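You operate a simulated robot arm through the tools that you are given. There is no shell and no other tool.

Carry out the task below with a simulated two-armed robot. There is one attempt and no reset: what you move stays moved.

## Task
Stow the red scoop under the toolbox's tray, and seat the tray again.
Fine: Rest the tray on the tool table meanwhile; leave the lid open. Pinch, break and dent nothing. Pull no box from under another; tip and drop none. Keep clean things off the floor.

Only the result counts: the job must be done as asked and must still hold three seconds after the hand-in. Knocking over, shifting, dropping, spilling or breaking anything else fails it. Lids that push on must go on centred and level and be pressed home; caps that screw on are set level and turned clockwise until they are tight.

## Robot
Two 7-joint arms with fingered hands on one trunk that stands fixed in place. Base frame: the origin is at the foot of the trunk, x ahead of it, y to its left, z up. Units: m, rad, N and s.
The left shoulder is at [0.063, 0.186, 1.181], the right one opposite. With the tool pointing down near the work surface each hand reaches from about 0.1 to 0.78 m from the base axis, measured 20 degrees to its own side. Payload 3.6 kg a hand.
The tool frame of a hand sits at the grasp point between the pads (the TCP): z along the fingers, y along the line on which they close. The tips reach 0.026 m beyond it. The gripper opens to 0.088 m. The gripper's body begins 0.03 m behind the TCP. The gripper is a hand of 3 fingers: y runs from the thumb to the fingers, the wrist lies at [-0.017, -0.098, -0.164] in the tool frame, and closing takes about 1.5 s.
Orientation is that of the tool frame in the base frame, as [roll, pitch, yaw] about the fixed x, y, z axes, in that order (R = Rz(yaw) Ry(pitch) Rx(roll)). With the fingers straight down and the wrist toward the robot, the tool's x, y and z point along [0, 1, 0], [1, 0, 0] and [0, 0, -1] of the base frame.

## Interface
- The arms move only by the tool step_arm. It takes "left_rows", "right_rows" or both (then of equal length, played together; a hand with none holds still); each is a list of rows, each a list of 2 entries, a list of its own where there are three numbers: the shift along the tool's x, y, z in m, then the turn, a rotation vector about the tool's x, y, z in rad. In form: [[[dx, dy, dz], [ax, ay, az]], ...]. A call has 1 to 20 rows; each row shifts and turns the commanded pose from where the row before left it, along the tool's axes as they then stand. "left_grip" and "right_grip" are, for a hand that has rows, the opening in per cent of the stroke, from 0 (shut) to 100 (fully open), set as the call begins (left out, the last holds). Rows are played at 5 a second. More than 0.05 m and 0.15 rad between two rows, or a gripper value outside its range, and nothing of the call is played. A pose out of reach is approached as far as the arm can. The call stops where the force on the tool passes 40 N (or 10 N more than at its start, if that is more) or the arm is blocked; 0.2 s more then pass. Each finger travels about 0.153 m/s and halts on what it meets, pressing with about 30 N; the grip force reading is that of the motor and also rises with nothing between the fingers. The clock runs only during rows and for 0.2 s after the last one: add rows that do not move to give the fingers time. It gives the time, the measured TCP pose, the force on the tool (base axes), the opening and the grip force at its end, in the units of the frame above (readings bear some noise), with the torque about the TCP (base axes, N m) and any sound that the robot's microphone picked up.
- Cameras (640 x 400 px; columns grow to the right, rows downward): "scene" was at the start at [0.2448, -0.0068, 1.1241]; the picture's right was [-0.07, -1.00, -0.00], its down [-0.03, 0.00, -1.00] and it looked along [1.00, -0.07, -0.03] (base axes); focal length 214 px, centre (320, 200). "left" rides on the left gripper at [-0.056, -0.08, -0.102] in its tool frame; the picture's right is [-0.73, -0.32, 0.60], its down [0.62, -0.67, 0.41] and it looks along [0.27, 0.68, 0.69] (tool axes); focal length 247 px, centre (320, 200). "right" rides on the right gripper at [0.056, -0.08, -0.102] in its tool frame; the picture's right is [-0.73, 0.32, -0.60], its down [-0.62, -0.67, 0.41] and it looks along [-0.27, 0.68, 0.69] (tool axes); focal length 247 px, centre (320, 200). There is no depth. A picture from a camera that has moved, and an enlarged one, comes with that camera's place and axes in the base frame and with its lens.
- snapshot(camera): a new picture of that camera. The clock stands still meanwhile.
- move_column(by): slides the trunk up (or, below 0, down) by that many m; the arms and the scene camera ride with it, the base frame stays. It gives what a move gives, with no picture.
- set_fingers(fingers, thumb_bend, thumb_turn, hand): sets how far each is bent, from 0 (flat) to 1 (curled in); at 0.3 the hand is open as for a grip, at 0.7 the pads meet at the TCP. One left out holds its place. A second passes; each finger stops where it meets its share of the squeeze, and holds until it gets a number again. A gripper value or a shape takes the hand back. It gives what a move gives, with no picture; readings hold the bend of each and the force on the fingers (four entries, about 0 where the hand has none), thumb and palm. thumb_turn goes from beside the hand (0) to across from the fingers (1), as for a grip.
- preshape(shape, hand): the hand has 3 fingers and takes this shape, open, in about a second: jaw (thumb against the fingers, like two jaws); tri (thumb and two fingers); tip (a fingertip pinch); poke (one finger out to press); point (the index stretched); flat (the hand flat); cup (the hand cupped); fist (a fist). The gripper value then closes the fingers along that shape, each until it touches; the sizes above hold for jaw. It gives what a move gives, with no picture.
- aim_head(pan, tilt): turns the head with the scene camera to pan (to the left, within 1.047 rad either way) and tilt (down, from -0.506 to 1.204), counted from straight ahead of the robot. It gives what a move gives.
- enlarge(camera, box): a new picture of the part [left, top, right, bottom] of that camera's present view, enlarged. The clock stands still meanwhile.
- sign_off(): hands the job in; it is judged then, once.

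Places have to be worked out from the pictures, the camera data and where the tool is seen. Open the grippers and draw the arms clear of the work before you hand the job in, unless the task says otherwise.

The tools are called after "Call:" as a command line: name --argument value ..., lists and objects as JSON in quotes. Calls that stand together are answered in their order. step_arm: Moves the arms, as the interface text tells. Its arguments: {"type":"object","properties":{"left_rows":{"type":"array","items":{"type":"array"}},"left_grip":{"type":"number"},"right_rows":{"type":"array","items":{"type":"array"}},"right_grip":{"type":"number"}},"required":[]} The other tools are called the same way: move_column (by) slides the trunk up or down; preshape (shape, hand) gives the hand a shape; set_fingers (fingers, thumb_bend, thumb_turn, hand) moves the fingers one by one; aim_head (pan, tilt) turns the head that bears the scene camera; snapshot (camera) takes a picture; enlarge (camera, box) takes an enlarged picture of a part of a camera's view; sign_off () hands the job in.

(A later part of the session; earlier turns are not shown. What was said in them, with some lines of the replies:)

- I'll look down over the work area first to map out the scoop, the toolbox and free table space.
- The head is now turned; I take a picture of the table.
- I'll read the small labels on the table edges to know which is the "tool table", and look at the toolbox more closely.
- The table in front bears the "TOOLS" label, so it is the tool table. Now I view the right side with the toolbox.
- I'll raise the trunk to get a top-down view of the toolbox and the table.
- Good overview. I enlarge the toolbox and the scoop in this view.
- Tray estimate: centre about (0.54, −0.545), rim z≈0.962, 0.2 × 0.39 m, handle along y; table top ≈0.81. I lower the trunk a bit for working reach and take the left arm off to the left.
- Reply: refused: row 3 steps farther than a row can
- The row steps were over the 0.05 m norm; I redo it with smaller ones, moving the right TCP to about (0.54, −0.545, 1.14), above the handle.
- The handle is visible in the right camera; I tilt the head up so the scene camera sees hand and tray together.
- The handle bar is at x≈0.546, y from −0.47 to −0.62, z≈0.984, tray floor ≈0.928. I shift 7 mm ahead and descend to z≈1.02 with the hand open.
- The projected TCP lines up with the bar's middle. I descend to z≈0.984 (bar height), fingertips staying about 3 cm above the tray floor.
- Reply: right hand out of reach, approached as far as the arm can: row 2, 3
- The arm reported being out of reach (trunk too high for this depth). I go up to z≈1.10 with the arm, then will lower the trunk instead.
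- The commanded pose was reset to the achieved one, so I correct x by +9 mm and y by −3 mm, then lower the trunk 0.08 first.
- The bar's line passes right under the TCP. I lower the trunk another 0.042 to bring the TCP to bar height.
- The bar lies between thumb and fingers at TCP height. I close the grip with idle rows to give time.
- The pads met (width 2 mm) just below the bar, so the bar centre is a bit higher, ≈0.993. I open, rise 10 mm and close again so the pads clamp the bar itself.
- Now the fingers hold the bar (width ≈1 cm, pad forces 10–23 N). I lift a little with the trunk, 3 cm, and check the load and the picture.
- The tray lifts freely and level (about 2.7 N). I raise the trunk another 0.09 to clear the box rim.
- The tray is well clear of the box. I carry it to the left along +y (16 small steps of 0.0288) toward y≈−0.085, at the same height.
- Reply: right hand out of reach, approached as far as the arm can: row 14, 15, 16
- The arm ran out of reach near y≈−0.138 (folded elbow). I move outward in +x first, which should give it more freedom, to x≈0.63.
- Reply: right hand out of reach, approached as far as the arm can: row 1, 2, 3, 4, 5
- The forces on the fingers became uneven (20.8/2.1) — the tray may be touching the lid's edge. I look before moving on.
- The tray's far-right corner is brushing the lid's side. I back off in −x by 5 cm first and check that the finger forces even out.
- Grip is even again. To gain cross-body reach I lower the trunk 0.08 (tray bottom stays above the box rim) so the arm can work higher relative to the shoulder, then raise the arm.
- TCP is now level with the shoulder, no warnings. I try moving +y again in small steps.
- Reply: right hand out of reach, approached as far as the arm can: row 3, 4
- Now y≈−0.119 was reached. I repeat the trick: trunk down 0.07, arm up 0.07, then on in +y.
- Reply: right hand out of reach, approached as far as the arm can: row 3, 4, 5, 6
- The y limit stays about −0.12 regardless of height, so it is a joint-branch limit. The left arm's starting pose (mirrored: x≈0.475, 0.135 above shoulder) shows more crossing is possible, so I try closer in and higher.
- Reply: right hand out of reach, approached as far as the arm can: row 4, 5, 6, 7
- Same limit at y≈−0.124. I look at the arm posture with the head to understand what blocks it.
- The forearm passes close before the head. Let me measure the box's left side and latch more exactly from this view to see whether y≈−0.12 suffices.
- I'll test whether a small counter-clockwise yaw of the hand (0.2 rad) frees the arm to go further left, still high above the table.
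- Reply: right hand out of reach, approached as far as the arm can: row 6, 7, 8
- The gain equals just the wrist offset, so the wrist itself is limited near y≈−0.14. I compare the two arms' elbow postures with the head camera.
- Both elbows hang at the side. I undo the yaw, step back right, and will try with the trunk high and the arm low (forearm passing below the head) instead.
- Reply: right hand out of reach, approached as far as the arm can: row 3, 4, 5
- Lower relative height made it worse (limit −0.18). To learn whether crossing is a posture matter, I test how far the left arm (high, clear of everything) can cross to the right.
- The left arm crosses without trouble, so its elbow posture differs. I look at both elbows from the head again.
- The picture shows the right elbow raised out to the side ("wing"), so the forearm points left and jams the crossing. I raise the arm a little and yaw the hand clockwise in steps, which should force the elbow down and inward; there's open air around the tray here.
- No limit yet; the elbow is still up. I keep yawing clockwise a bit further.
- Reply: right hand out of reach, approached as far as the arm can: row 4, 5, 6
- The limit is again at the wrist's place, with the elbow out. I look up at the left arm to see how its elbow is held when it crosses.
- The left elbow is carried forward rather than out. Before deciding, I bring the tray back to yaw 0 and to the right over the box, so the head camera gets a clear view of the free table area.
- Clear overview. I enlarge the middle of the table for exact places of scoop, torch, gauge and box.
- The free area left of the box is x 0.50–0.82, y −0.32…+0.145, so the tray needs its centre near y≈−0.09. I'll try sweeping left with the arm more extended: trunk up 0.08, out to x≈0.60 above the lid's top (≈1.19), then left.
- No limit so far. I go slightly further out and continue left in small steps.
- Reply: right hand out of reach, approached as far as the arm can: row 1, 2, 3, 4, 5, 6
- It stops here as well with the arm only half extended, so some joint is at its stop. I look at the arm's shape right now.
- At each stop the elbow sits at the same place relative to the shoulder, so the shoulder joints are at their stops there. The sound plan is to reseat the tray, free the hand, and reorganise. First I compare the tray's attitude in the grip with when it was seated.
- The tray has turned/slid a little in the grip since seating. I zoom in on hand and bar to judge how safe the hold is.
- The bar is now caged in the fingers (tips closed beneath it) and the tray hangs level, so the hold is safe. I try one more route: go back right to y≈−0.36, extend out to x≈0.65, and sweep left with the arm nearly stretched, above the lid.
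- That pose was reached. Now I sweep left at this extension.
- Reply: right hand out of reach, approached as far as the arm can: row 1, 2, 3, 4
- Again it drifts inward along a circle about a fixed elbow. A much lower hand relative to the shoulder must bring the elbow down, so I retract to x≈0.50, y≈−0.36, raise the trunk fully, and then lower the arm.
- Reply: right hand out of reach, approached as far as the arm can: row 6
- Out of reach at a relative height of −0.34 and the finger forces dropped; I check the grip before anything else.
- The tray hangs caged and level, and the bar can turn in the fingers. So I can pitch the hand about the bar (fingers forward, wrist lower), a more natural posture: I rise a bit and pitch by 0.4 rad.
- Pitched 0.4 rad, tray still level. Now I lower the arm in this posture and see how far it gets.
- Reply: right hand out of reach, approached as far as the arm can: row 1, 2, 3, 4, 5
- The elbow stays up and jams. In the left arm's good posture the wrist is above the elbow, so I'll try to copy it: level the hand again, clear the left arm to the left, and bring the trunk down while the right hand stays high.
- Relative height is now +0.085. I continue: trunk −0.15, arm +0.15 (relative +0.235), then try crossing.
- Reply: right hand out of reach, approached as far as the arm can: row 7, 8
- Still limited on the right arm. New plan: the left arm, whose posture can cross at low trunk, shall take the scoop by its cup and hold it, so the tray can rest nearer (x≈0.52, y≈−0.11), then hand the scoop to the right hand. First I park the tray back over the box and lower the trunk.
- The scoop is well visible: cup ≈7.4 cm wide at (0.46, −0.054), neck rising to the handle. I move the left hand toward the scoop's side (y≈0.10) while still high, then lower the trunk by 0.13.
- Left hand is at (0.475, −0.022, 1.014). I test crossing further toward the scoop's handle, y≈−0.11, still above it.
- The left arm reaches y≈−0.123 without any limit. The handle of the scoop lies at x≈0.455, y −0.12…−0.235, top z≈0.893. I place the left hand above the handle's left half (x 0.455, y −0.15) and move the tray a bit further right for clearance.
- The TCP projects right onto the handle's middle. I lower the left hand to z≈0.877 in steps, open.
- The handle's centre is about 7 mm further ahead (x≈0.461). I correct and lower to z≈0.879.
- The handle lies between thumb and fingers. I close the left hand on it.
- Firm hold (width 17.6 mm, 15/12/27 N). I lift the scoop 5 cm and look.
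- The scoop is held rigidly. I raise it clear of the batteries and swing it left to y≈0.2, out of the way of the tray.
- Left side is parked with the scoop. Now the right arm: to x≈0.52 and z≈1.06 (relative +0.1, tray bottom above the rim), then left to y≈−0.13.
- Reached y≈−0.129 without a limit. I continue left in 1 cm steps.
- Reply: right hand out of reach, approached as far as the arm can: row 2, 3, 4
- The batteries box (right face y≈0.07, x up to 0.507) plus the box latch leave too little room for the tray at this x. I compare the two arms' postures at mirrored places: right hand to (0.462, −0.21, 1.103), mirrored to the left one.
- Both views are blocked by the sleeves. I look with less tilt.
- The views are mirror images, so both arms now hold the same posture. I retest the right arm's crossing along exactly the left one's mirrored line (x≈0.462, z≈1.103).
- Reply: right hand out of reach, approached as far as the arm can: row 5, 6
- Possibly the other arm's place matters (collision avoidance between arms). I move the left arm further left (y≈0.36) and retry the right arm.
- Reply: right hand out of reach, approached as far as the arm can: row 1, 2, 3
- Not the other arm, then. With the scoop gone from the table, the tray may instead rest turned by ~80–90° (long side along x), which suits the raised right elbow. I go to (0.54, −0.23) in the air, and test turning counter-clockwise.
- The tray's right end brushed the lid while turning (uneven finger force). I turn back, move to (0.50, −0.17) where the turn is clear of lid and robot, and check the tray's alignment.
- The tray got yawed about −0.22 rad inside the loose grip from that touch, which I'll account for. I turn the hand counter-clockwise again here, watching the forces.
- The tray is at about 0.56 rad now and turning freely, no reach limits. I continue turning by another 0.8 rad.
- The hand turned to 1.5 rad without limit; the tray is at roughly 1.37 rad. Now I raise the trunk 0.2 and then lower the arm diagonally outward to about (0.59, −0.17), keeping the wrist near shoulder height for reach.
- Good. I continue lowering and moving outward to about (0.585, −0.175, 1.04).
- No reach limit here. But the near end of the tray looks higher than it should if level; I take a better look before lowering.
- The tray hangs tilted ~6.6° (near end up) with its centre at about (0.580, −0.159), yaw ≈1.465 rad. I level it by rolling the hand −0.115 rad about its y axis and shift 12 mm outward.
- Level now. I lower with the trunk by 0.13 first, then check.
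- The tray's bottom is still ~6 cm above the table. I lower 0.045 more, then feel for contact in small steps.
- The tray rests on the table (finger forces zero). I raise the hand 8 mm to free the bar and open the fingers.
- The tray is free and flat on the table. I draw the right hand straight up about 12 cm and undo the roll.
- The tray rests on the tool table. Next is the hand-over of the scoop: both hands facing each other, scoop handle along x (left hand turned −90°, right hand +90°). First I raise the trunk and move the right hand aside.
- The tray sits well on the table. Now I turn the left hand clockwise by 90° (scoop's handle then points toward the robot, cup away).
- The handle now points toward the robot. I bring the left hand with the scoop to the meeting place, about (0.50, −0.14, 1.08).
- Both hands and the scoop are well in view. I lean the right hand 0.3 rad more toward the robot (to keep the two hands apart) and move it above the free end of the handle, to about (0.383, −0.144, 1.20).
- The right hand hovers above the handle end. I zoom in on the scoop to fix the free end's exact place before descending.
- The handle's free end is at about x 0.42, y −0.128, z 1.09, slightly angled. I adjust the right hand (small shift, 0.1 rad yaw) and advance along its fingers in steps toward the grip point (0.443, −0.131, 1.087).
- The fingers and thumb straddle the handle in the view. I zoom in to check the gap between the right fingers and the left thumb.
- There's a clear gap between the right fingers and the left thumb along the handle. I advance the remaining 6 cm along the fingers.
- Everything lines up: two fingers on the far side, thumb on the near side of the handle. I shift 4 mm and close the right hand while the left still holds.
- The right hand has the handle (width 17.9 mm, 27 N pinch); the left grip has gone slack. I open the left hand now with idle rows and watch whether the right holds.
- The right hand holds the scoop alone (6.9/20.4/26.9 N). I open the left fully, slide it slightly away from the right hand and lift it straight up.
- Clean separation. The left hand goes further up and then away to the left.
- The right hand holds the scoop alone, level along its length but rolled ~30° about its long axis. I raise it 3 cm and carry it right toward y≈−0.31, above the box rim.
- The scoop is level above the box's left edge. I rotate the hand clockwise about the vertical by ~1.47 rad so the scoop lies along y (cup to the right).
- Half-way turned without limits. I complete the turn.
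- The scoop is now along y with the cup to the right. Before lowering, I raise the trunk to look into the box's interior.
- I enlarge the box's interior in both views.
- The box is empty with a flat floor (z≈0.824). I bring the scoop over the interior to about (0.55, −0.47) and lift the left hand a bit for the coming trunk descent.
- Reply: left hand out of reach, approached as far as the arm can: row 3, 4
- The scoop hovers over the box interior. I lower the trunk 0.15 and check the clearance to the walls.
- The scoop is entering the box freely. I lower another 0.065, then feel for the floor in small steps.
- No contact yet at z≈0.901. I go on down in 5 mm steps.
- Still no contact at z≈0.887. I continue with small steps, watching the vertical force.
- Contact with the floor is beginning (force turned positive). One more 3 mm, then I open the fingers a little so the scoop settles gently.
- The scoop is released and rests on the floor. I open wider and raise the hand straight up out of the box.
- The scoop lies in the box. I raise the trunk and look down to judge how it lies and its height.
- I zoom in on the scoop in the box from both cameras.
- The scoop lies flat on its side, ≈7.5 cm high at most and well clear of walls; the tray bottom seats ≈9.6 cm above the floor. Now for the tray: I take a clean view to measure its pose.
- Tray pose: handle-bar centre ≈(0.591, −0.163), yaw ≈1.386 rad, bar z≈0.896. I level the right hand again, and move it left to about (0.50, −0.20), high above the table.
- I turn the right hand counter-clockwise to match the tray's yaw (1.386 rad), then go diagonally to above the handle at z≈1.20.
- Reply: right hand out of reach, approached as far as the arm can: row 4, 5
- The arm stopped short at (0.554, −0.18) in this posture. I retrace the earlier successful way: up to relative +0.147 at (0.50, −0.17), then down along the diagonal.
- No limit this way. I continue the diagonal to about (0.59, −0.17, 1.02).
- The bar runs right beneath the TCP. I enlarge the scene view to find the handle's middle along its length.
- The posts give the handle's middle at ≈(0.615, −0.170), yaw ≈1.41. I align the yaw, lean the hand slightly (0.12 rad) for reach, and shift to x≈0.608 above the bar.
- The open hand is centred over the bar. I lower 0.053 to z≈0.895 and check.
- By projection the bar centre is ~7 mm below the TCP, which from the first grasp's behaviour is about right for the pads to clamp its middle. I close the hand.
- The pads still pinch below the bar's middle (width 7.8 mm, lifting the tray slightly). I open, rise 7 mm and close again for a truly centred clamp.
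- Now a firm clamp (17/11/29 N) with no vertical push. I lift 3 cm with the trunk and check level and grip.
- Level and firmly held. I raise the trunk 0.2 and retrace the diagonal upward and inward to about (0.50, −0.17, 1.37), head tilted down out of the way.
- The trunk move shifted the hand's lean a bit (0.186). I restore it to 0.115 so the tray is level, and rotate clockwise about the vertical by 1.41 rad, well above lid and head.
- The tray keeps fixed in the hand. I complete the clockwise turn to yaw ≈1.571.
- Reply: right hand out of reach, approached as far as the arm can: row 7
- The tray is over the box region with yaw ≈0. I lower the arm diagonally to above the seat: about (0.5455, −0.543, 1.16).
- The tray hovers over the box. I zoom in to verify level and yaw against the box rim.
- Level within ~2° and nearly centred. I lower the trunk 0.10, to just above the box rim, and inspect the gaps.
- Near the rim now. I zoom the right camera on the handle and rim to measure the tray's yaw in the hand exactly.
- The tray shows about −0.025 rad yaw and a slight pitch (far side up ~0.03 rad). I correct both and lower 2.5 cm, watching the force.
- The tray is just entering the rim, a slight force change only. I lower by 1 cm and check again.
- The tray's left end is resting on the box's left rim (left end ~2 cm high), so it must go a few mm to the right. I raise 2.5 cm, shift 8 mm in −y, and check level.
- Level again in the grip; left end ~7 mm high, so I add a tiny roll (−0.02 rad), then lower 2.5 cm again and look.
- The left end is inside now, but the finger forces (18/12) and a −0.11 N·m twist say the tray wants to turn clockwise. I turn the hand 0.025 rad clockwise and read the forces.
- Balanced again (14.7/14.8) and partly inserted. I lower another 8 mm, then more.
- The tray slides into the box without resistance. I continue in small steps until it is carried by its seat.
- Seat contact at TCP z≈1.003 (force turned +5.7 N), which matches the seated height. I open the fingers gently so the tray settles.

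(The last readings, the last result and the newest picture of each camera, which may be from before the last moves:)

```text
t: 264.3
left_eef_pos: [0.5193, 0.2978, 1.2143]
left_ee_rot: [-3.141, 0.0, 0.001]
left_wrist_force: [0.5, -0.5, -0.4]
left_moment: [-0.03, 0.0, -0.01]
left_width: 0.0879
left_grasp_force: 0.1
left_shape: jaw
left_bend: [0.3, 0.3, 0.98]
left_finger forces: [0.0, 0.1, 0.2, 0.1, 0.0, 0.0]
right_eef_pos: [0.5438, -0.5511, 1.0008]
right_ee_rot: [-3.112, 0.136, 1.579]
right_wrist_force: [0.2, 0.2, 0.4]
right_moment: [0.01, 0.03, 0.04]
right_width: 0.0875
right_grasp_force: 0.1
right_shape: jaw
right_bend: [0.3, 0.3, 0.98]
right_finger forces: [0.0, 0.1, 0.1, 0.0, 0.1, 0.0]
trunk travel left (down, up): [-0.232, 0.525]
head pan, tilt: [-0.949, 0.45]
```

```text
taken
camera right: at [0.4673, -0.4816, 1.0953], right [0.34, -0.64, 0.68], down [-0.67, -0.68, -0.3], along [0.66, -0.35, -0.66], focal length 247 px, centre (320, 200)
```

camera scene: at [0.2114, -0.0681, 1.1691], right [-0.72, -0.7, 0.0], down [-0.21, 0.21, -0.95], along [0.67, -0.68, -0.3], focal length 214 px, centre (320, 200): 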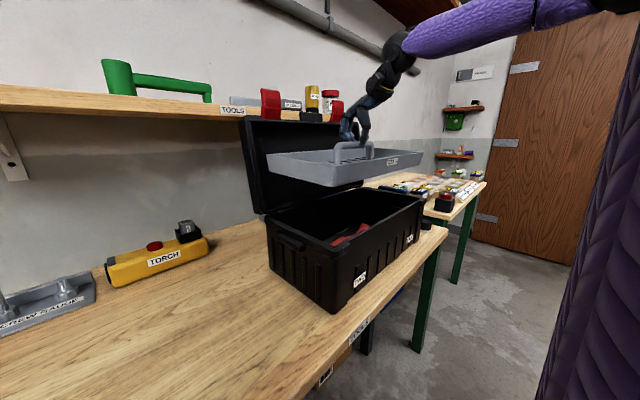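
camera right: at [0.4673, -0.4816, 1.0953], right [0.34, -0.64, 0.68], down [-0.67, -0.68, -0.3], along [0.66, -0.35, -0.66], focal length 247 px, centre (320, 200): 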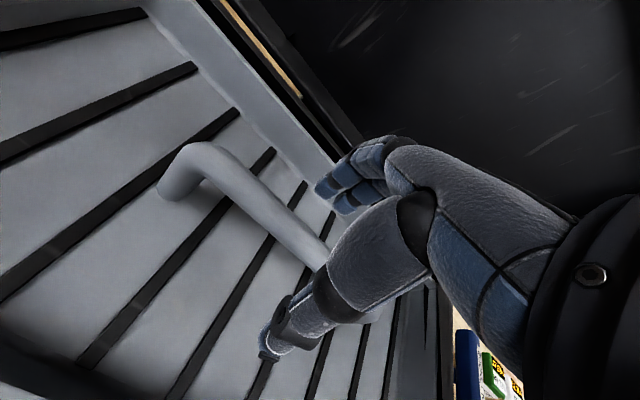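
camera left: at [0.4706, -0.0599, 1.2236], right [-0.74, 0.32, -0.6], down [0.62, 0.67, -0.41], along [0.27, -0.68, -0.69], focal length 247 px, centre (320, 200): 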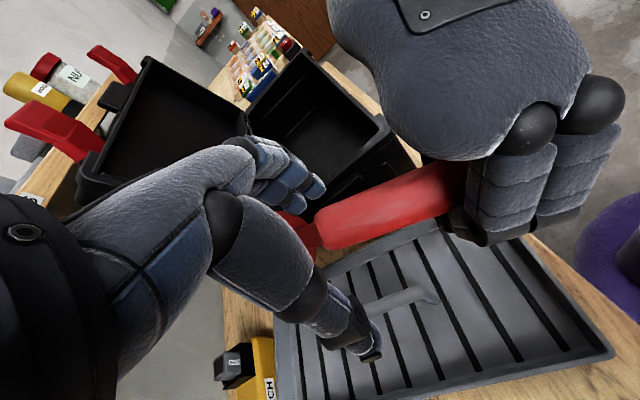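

Released. I raise the hand straight up and clear, then look at how the tray sits.

Call:
step_arm --right_rows '[[[-0.002, 0.0004, -0.0149], [0, 0, 0]], [[-0.0041, 0.0009, -0.0297], [0, 0, 0]], [[-0.0041, 0.0009, -0.0297], [0, 0, 0]], [[-0.0041, 0.0009, -0.0297], [0, 0, 0]]]'

Call:
snapshot --camera "right"

Call:
move_column --by 0.3

Call:
aim_head --pan -0.9 --tilt 0.75

Call:
enlarge --camera "scene" --box '[220, 60, 440, 230]'

```text
t: 265.3
left_eef_pos: [0.5185, 0.2968, 1.2151]
left_ee_rot: [-3.141, 0.0, -0.001]
left_wrist_force: [0.3, -0.1, -0.4]
left_moment: [0.0, -0.02, -0.02]
left_width: 0.0878
left_grasp_force: 0.1
left_shape: jaw
left_bend: [0.3, 0.3, 0.98]
left_finger forces: [0.1, 0.0, 0.0, 0.1, 0.0, 0.0]
right_eef_pos: [0.5504, -0.5508, 1.1061]
right_ee_rot: [-3.109, 0.137, 1.584]
right_wrist_force: [0.1, -0.8, -1.2]
right_moment: [0.0, 0.0, 0.03]
right_width: 0.0874
right_grasp_force: 0.1
right_shape: jaw
right_bend: [0.3, 0.3, 0.98]
right_finger forces: [0.0, 0.1, 0.0, 0.0, 0.1, 0.0]
trunk travel left (down, up): [-0.232, 0.525]
head pan, tilt: [-0.949, 0.45]
```

```text
taken
camera right: at [0.4732, -0.4818, 1.2005], right [0.34, -0.64, 0.68], down [-0.67, -0.68, -0.3], along [0.66, -0.35, -0.67], focal length 247 px, centre (320, 200)
```

right: 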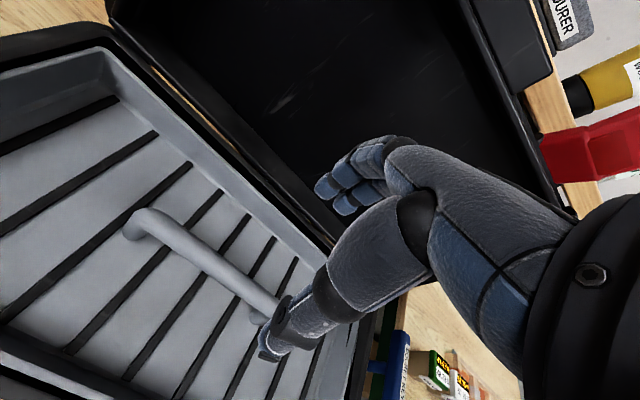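

```text
t: 268.3
left_eef_pos: [0.519, 0.2972, 1.5144]
left_ee_rot: [3.141, -0.001, 0.0]
left_wrist_force: [-0.3, -0.8, 0.2]
left_moment: [-0.03, 0.03, 0.01]
left_width: 0.0878
left_grasp_force: 0.0
left_shape: jaw
left_bend: [0.3, 0.3, 0.98]
left_finger forces: [0.0, 0.1, 0.1, 0.0, 0.0, 0.0]
right_eef_pos: [0.5509, -0.5515, 1.4052]
right_ee_rot: [-3.109, 0.136, 1.58]
right_wrist_force: [-0.6, 0.1, 0.2]
right_moment: [-0.02, -0.01, 0.0]
right_width: 0.0876
right_grasp_force: 0.1
right_shape: jaw
right_bend: [0.3, 0.3, 0.98]
right_finger forces: [0.1, 0.0, 0.0, 0.0, 0.0, 0.1]
trunk travel left (down, up): [-0.532, 0.225]
head pan, tilt: [-0.949, 0.45]
```

```text
t: 269.1
left_eef_pos: [0.5192, 0.2964, 1.5154]
left_ee_rot: [-3.141, -0.001, 0.0]
left_wrist_force: [-0.8, 0.4, -0.2]
left_moment: [0.0, 0.05, 0.01]
left_width: 0.0874
left_grasp_force: 0.0
left_shape: jaw
left_bend: [0.3, 0.3, 0.98]
left_finger forces: [0.0, 0.1, 0.0, 0.1, 0.0, 0.0]
right_eef_pos: [0.551, -0.5501, 1.405]
right_ee_rot: [-3.111, 0.135, 1.58]
right_wrist_force: [0.4, 0.3, 0.2]
right_moment: [0.0, -0.02, 0.02]
right_width: 0.088
right_grasp_force: 0.1
right_shape: jaw
right_bend: [0.3, 0.3, 0.98]
right_finger forces: [0.1, 0.1, 0.1, 0.1, 0.0, 0.0]
trunk travel left (down, up): [-0.532, 0.225]
head pan, tilt: [-0.901, 0.75]
```

```text
2.35 times, centred on (330, 145) of scene
camera zoom: at [0.1859, -0.0656, 1.2775], right [-0.78, -0.62, 0.0], down [-0.42, 0.53, -0.73], along [0.45, -0.57, -0.68], focal length 505 px, centre (296, 329)
```

zoom: 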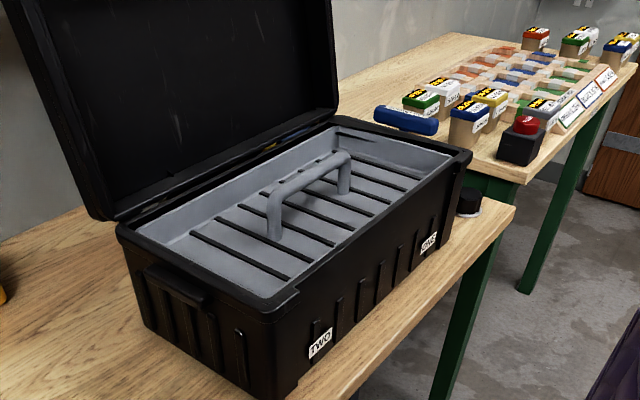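

The tray looks seated. To compare exactly with the beginning I restore the same trunk height and head pose and take the same enlarged view.

Call:
move_column --by 0.093

Call:
aim_head --pan -0.7 --tilt 0.95

Call:
enlarge --camera "scene" --box '[220, 60, 480, 280]'

Call:
snapshot --camera "scene"

```text
t: 270.4
left_eef_pos: [0.5161, 0.2971, 1.6083]
left_ee_rot: [-3.141, -0.004, 0.002]
left_wrist_force: [0.4, -0.4, 0.7]
left_moment: [-0.01, -0.01, 0.0]
left_width: 0.0878
left_grasp_force: 0.1
left_shape: jaw
left_bend: [0.3, 0.3, 0.98]
left_finger forces: [0.1, 0.1, 0.0, 0.0, 0.1, 0.1]
right_eef_pos: [0.5502, -0.5507, 1.4984]
right_ee_rot: [-3.11, 0.136, 1.58]
right_wrist_force: [0.2, 0.9, -0.3]
right_moment: [0.0, -0.01, -0.03]
right_width: 0.0878
right_grasp_force: 0.1
right_shape: jaw
right_bend: [0.3, 0.3, 0.98]
right_finger forces: [0.0, 0.0, 0.0, 0.0, 0.0, 0.0]
trunk travel left (down, up): [-0.625, 0.132]
head pan, tilt: [-0.901, 0.75]
```

```text
t: 271.1
left_eef_pos: [0.5152, 0.2966, 1.6081]
left_ee_rot: [3.14, -0.006, 0.001]
left_wrist_force: [0.3, -0.4, 0.0]
left_moment: [-0.02, 0.01, -0.03]
left_width: 0.0879
left_grasp_force: 0.0
left_shape: jaw
left_bend: [0.3, 0.3, 0.98]
left_finger forces: [0.0, 0.1, 0.1, 0.0, 0.0, 0.0]
right_eef_pos: [0.5507, -0.5495, 1.4988]
right_ee_rot: [-3.113, 0.138, 1.58]
right_wrist_force: [-0.8, 0.3, 0.3]
right_moment: [0.01, 0.0, -0.02]
right_width: 0.0878
right_grasp_force: 0.1
right_shape: jaw
right_bend: [0.3, 0.3, 0.98]
right_finger forces: [0.0, 0.1, 0.1, 0.0, 0.1, 0.0]
trunk travel left (down, up): [-0.625, 0.132]
head pan, tilt: [-0.7, 0.949]
```

```text
1.82 times, centred on (350, 170) of scene
camera zoom: at [0.1876, -0.0475, 1.3566], right [-0.64, -0.76, 0.0], down [-0.62, 0.52, -0.58], along [0.45, -0.38, -0.81], focal length 390 px, centre (266, 254)
```

zoom: 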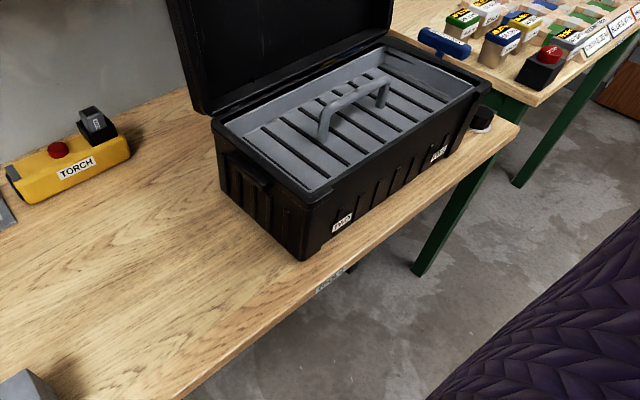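

```text
taken
camera scene: at [0.1876, -0.0475, 1.3566], right [-0.64, -0.76, 0.0], down [-0.62, 0.52, -0.58], along [0.45, -0.38, -0.81], focal length 214 px, centre (320, 200)
```

scene: 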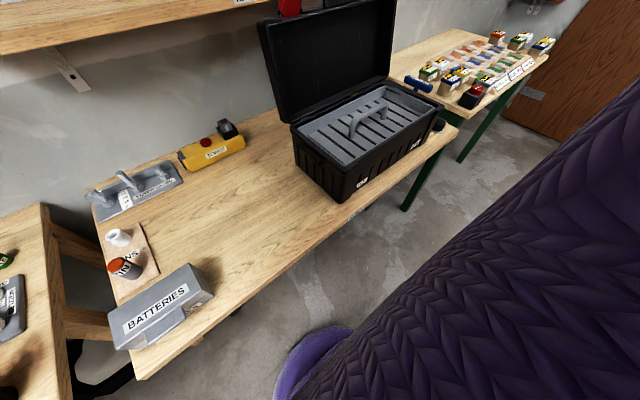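

The view matches the first one closely. I zoom further on the rim to check the tray is down evenly all round.

Call:
enlarge --camera "scene" --box '[285, 80, 445, 180]'

Call:
snapshot --camera "right"

```text
4.00 times, centred on (365, 130) of scene
camera zoom: at [0.1876, -0.0475, 1.3566], right [-0.64, -0.76, 0.0], down [-0.62, 0.52, -0.58], along [0.45, -0.38, -0.81], focal length 858 px, centre (140, 480)
```

zoom: 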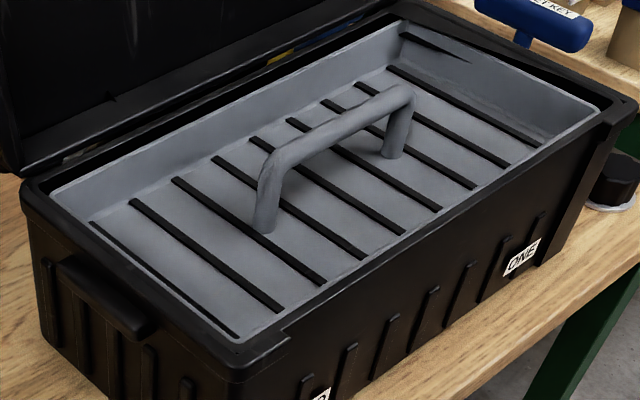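

```text
taken
camera right: at [0.4736, -0.4816, 1.5931], right [0.34, -0.64, 0.68], down [-0.67, -0.68, -0.3], along [0.66, -0.35, -0.66], focal length 247 px, centre (320, 200)
```

right: 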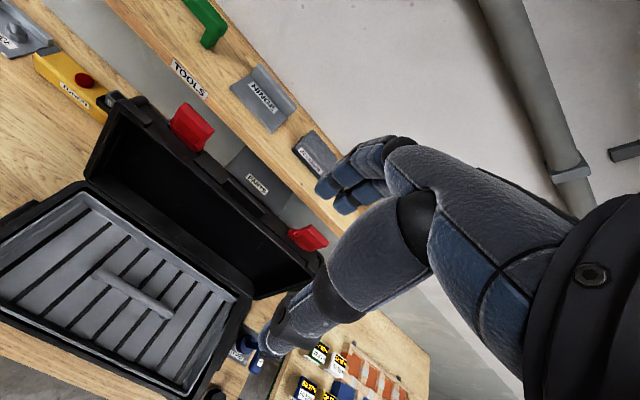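

I zoom the right camera's view of the seated tray to inspect the near rim.

Call:
enlarge --camera "right" --box '[0, 160, 280, 400]'

```text
1.67 times, centred on (140, 280) of right
camera zoom: at [0.4736, -0.4816, 1.5931], right [0.34, -0.64, 0.68], down [-0.67, -0.68, -0.3], along [0.66, -0.35, -0.66], focal length 412 px, centre (620, 67)
```

zoom: 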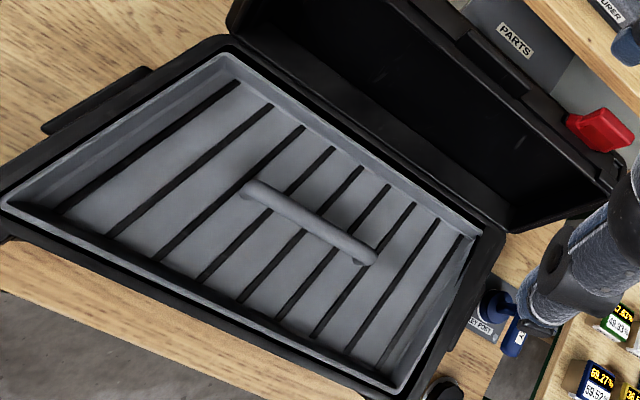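

The rim triangulates to z≈0.965 like at the start. I draw the right hand back from above the box and lower the trunk to compare with the earlier low-angle view.

Call:
step_arm --right_rows '[[[0, 0, 0], [0, 0.12, 0]], [[0.0, -0.03, 0], [0, 0, 0]], [[0.0, -0.03, 0], [0, 0, 0]], [[0.0, -0.03, 0], [0, 0, 0]], [[0.0, -0.03, 0], [0, 0, 0]], [[0.0, -0.03, 0], [0, 0, 0]]]'

Call:
move_column --by -0.3

Call:
aim_head --pan -0.8 --tilt 0.35

Call:
enlarge --camera "scene" --box '[240, 80, 440, 240]'

Call:
enlarge --camera "scene" --box '[280, 100, 400, 200]'

```text
t: 272.5
left_eef_pos: [0.5155, 0.2968, 1.6092]
left_ee_rot: [3.142, -0.005, 0.002]
left_wrist_force: [0.0, -0.1, -1.3]
left_moment: [0.01, 0.01, -0.03]
left_width: 0.0878
left_grasp_force: 0.0
left_shape: jaw
left_bend: [0.3, 0.3, 0.98]
left_finger forces: [0.0, 0.1, 0.0, 0.0, 0.0, 0.1]
right_eef_pos: [0.4005, -0.5524, 1.505]
right_ee_rot: [-3.111, 0.016, 1.578]
right_wrist_force: [-0.2, -0.2, -0.2]
right_moment: [-0.03, 0.01, 0.03]
right_width: 0.0877
right_grasp_force: 0.0
right_shape: jaw
right_bend: [0.3, 0.3, 0.98]
right_finger forces: [0.1, 0.0, 0.0, 0.0, 0.0, 0.1]
trunk travel left (down, up): [-0.625, 0.132]
head pan, tilt: [-0.7, 0.949]
```

```text
t: 275.5
left_eef_pos: [0.5146, 0.2962, 1.3081]
left_ee_rot: [3.141, -0.006, 0.001]
left_wrist_force: [-0.2, 0.2, 0.3]
left_moment: [0.0, 0.01, 0.0]
left_width: 0.0877
left_grasp_force: 0.0
left_shape: jaw
left_bend: [0.3, 0.3, 0.98]
left_finger forces: [0.0, 0.0, 0.0, 0.0, 0.1, 0.0]
right_eef_pos: [0.4002, -0.552, 1.2045]
right_ee_rot: [-3.112, 0.016, 1.577]
right_wrist_force: [-0.6, 0.7, -0.4]
right_moment: [-0.02, 0.04, 0.02]
right_width: 0.0878
right_grasp_force: 0.1
right_shape: jaw
right_bend: [0.3, 0.3, 0.98]
right_finger forces: [0.0, 0.0, 0.1, 0.1, 0.1, 0.0]
trunk travel left (down, up): [-0.325, 0.432]
head pan, tilt: [-0.7, 0.949]
```

```text
t: 276.5
left_eef_pos: [0.5165, 0.297, 1.3088]
left_ee_rot: [-3.141, -0.005, 0.001]
left_wrist_force: [-0.3, 0.1, -0.3]
left_moment: [0.03, 0.01, -0.01]
left_width: 0.0878
left_grasp_force: 0.1
left_shape: jaw
left_bend: [0.3, 0.3, 0.98]
left_finger forces: [0.0, 0.0, 0.1, 0.0, 0.1, 0.0]
right_eef_pos: [0.3998, -0.5515, 1.2033]
right_ee_rot: [-3.112, 0.016, 1.576]
right_wrist_force: [-0.2, 0.1, -0.3]
right_moment: [0.04, -0.02, -0.02]
right_width: 0.0878
right_grasp_force: 0.0
right_shape: jaw
right_bend: [0.3, 0.3, 0.98]
right_finger forces: [0.1, 0.1, 0.0, 0.0, 0.0, 0.0]
trunk travel left (down, up): [-0.325, 0.432]
head pan, tilt: [-0.799, 0.351]
```

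```text
2.50 times, centred on (340, 160) of scene
camera zoom: at [0.2191, -0.0674, 1.0947], right [-0.72, -0.7, 0.0], down [-0.24, 0.25, -0.94], along [0.65, -0.67, -0.34], focal length 536 px, centre (270, 300)
```

zoom: 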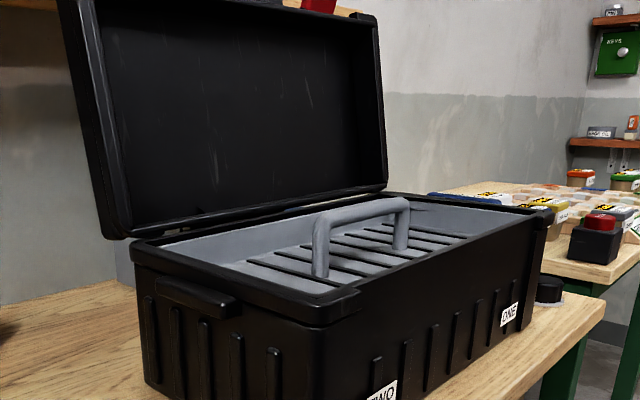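

```text
4.00 times, centred on (340, 150) of scene
camera zoom: at [0.2191, -0.0674, 1.0947], right [-0.72, -0.7, 0.0], down [-0.24, 0.25, -0.94], along [0.65, -0.67, -0.34], focal length 858 px, centre (240, 400)
```

zoom: 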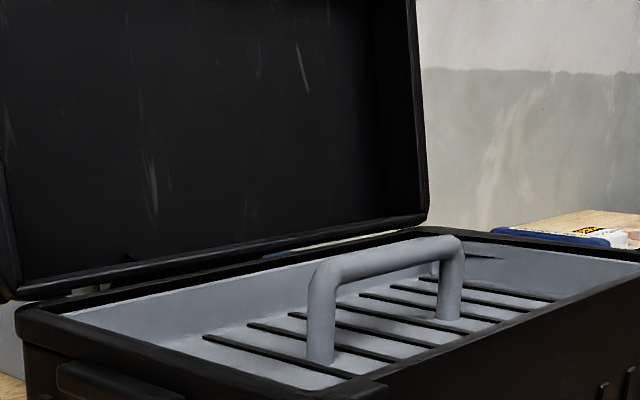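

The handle and rim appear at the same places as in the view before the first lift, so the tray is seated as originally, with lid open and everything else in place. I draw both open hands further clear of the work.

Call:
step_arm --right_rows '[[[0.02, -0.01, -0.02], [0, 0, 0]], [[0.03, -0.015, -0.02], [0, 0, 0]], [[0.03, -0.015, -0.01], [0, 0, 0]], [[0.02, -0.01, 0], [0, 0, 0]]]' --left_rows '[[[-0.02, -0.01, 0], [0, 0, 0]], [[-0.02, -0.01, 0], [0, 0, 0]], [[-0.02, -0.01, 0], [0, 0, 0]], [[-0.02, -0.01, 0], [0, 0, 0]]]'

Call:
aim_head --pan -0.45 --tilt 0.7

Call:
snapshot --camera "scene"

Call:
snapshot --camera "right"

```text
t: 277.5
left_eef_pos: [0.4339, 0.3366, 1.3091]
left_ee_rot: [3.14, -0.005, 0.002]
left_wrist_force: [0.1, -0.3, -0.5]
left_moment: [0.0, 0.01, 0.02]
left_width: 0.0878
left_grasp_force: 0.0
left_shape: jaw
left_bend: [0.3, 0.3, 0.98]
left_finger forces: [0.0, 0.0, 0.0, 0.0, 0.1, 0.0]
right_eef_pos: [0.3518, -0.4496, 1.2549]
right_ee_rot: [-3.112, 0.015, 1.575]
right_wrist_force: [-0.1, -0.1, -0.4]
right_moment: [0.0, -0.01, 0.0]
right_width: 0.0878
right_grasp_force: 0.1
right_shape: jaw
right_bend: [0.3, 0.3, 0.98]
right_finger forces: [0.0, 0.0, 0.0, 0.0, 0.0, 0.1]
trunk travel left (down, up): [-0.325, 0.432]
head pan, tilt: [-0.799, 0.351]
```

```text
t: 278.3
left_eef_pos: [0.4354, 0.3372, 1.3092]
left_ee_rot: [-3.141, -0.004, 0.003]
left_wrist_force: [-0.1, -0.6, 0.4]
left_moment: [0.0, -0.02, -0.02]
left_width: 0.0879
left_grasp_force: 0.1
left_shape: jaw
left_bend: [0.3, 0.3, 0.98]
left_finger forces: [0.0, 0.0, 0.0, 0.0, 0.1, 0.0]
right_eef_pos: [0.3518, -0.4516, 1.2545]
right_ee_rot: [-3.113, 0.017, 1.578]
right_wrist_force: [0.4, -0.3, -0.3]
right_moment: [-0.01, 0.02, 0.01]
right_width: 0.0879
right_grasp_force: 0.1
right_shape: jaw
right_bend: [0.3, 0.3, 0.98]
right_finger forces: [0.1, 0.0, 0.0, 0.0, 0.1, 0.1]
trunk travel left (down, up): [-0.325, 0.432]
head pan, tilt: [-0.45, 0.7]
```

```text
taken
camera scene: at [0.2306, -0.0376, 1.0635], right [-0.44, -0.9, 0.0], down [-0.58, 0.28, -0.77], along [0.69, -0.33, -0.64], focal length 214 px, centre (320, 200)
```

scene: 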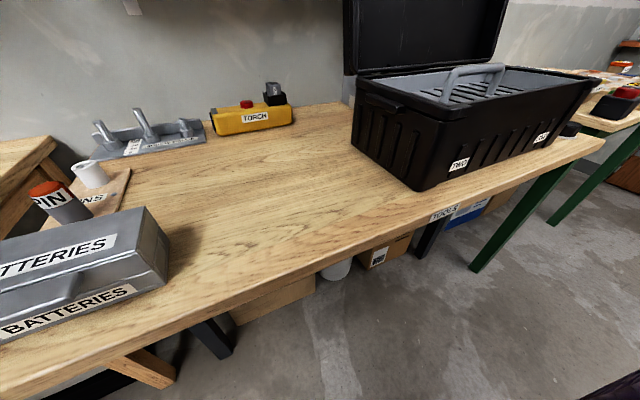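

```text
taken
camera right: at [0.2756, -0.3934, 1.3562], right [0.34, -0.72, 0.6], down [-0.67, -0.63, -0.38], along [0.66, -0.27, -0.7], focal length 247 px, centre (320, 200)
```

right: 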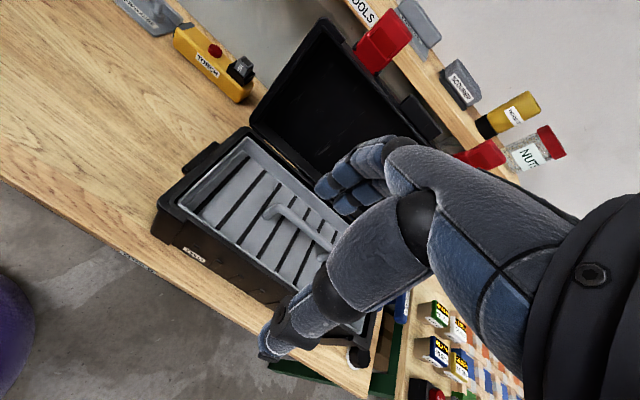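

All looks as at the start, minus the scoop on the table. One last check at the same enlarged view as in the beginning for the tray's seating.

Call:
enlarge --camera "right" --box '[140, 100, 400, 290]'

Call:
enlarge --camera "scene" --box '[340, 40, 600, 200]'

```text
2.11 times, centred on (270, 195) of right
camera zoom: at [0.2756, -0.3934, 1.3562], right [0.34, -0.72, 0.6], down [-0.67, -0.63, -0.38], along [0.66, -0.27, -0.7], focal length 520 px, centre (425, 210)
```

zoom: 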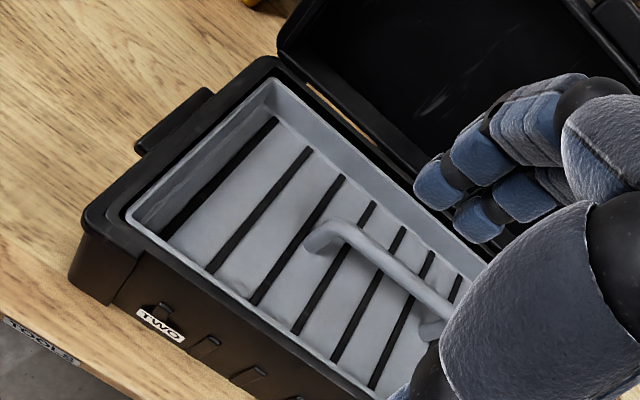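

```text
2.46 times, centred on (470, 120) of scene
camera zoom: at [0.2306, -0.0376, 1.0635], right [-0.44, -0.9, 0.0], down [-0.58, 0.28, -0.77], along [0.69, -0.33, -0.64], focal length 528 px, centre (-49, 397)
```

zoom: 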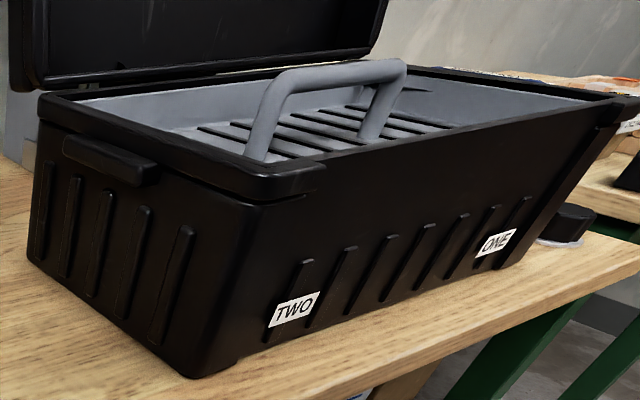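

The tray is back in its place, level inside the rim. The scoop lies beneath it, the lid is open, both grippers are open and the arms are clear, so I hand the job in.

Call:
sign_off

```text
The job is handed in.
```

The red scoop is in the toolbox under the tray, and the tray is seated again. The lid is open, both grippers are open and the arms are clear. I have handed the job in.

- **Scoop:** it lies on its side on the box floor, about 7.5 cm high. I estimate about 9.5 cm between the floor and the tray, so nothing should be pinched.
- **Tray:** it rested on the tool table while I stowed the scoop. In the final pictures its rim and handle line up with where they were at the start, within a few millimetres.
- **Contacts on the way:** the tray brushed the lid twice while I carried it, and its left end touched the box's rim before I moved it over. Forces were low, and the pictures show no shift in the lid, the box or anything else on the table.
- **Detour:** the right arm could not set the tray down past the scoop. The left hand held the scoop meanwhile and passed it back in mid-air once the tray was down.
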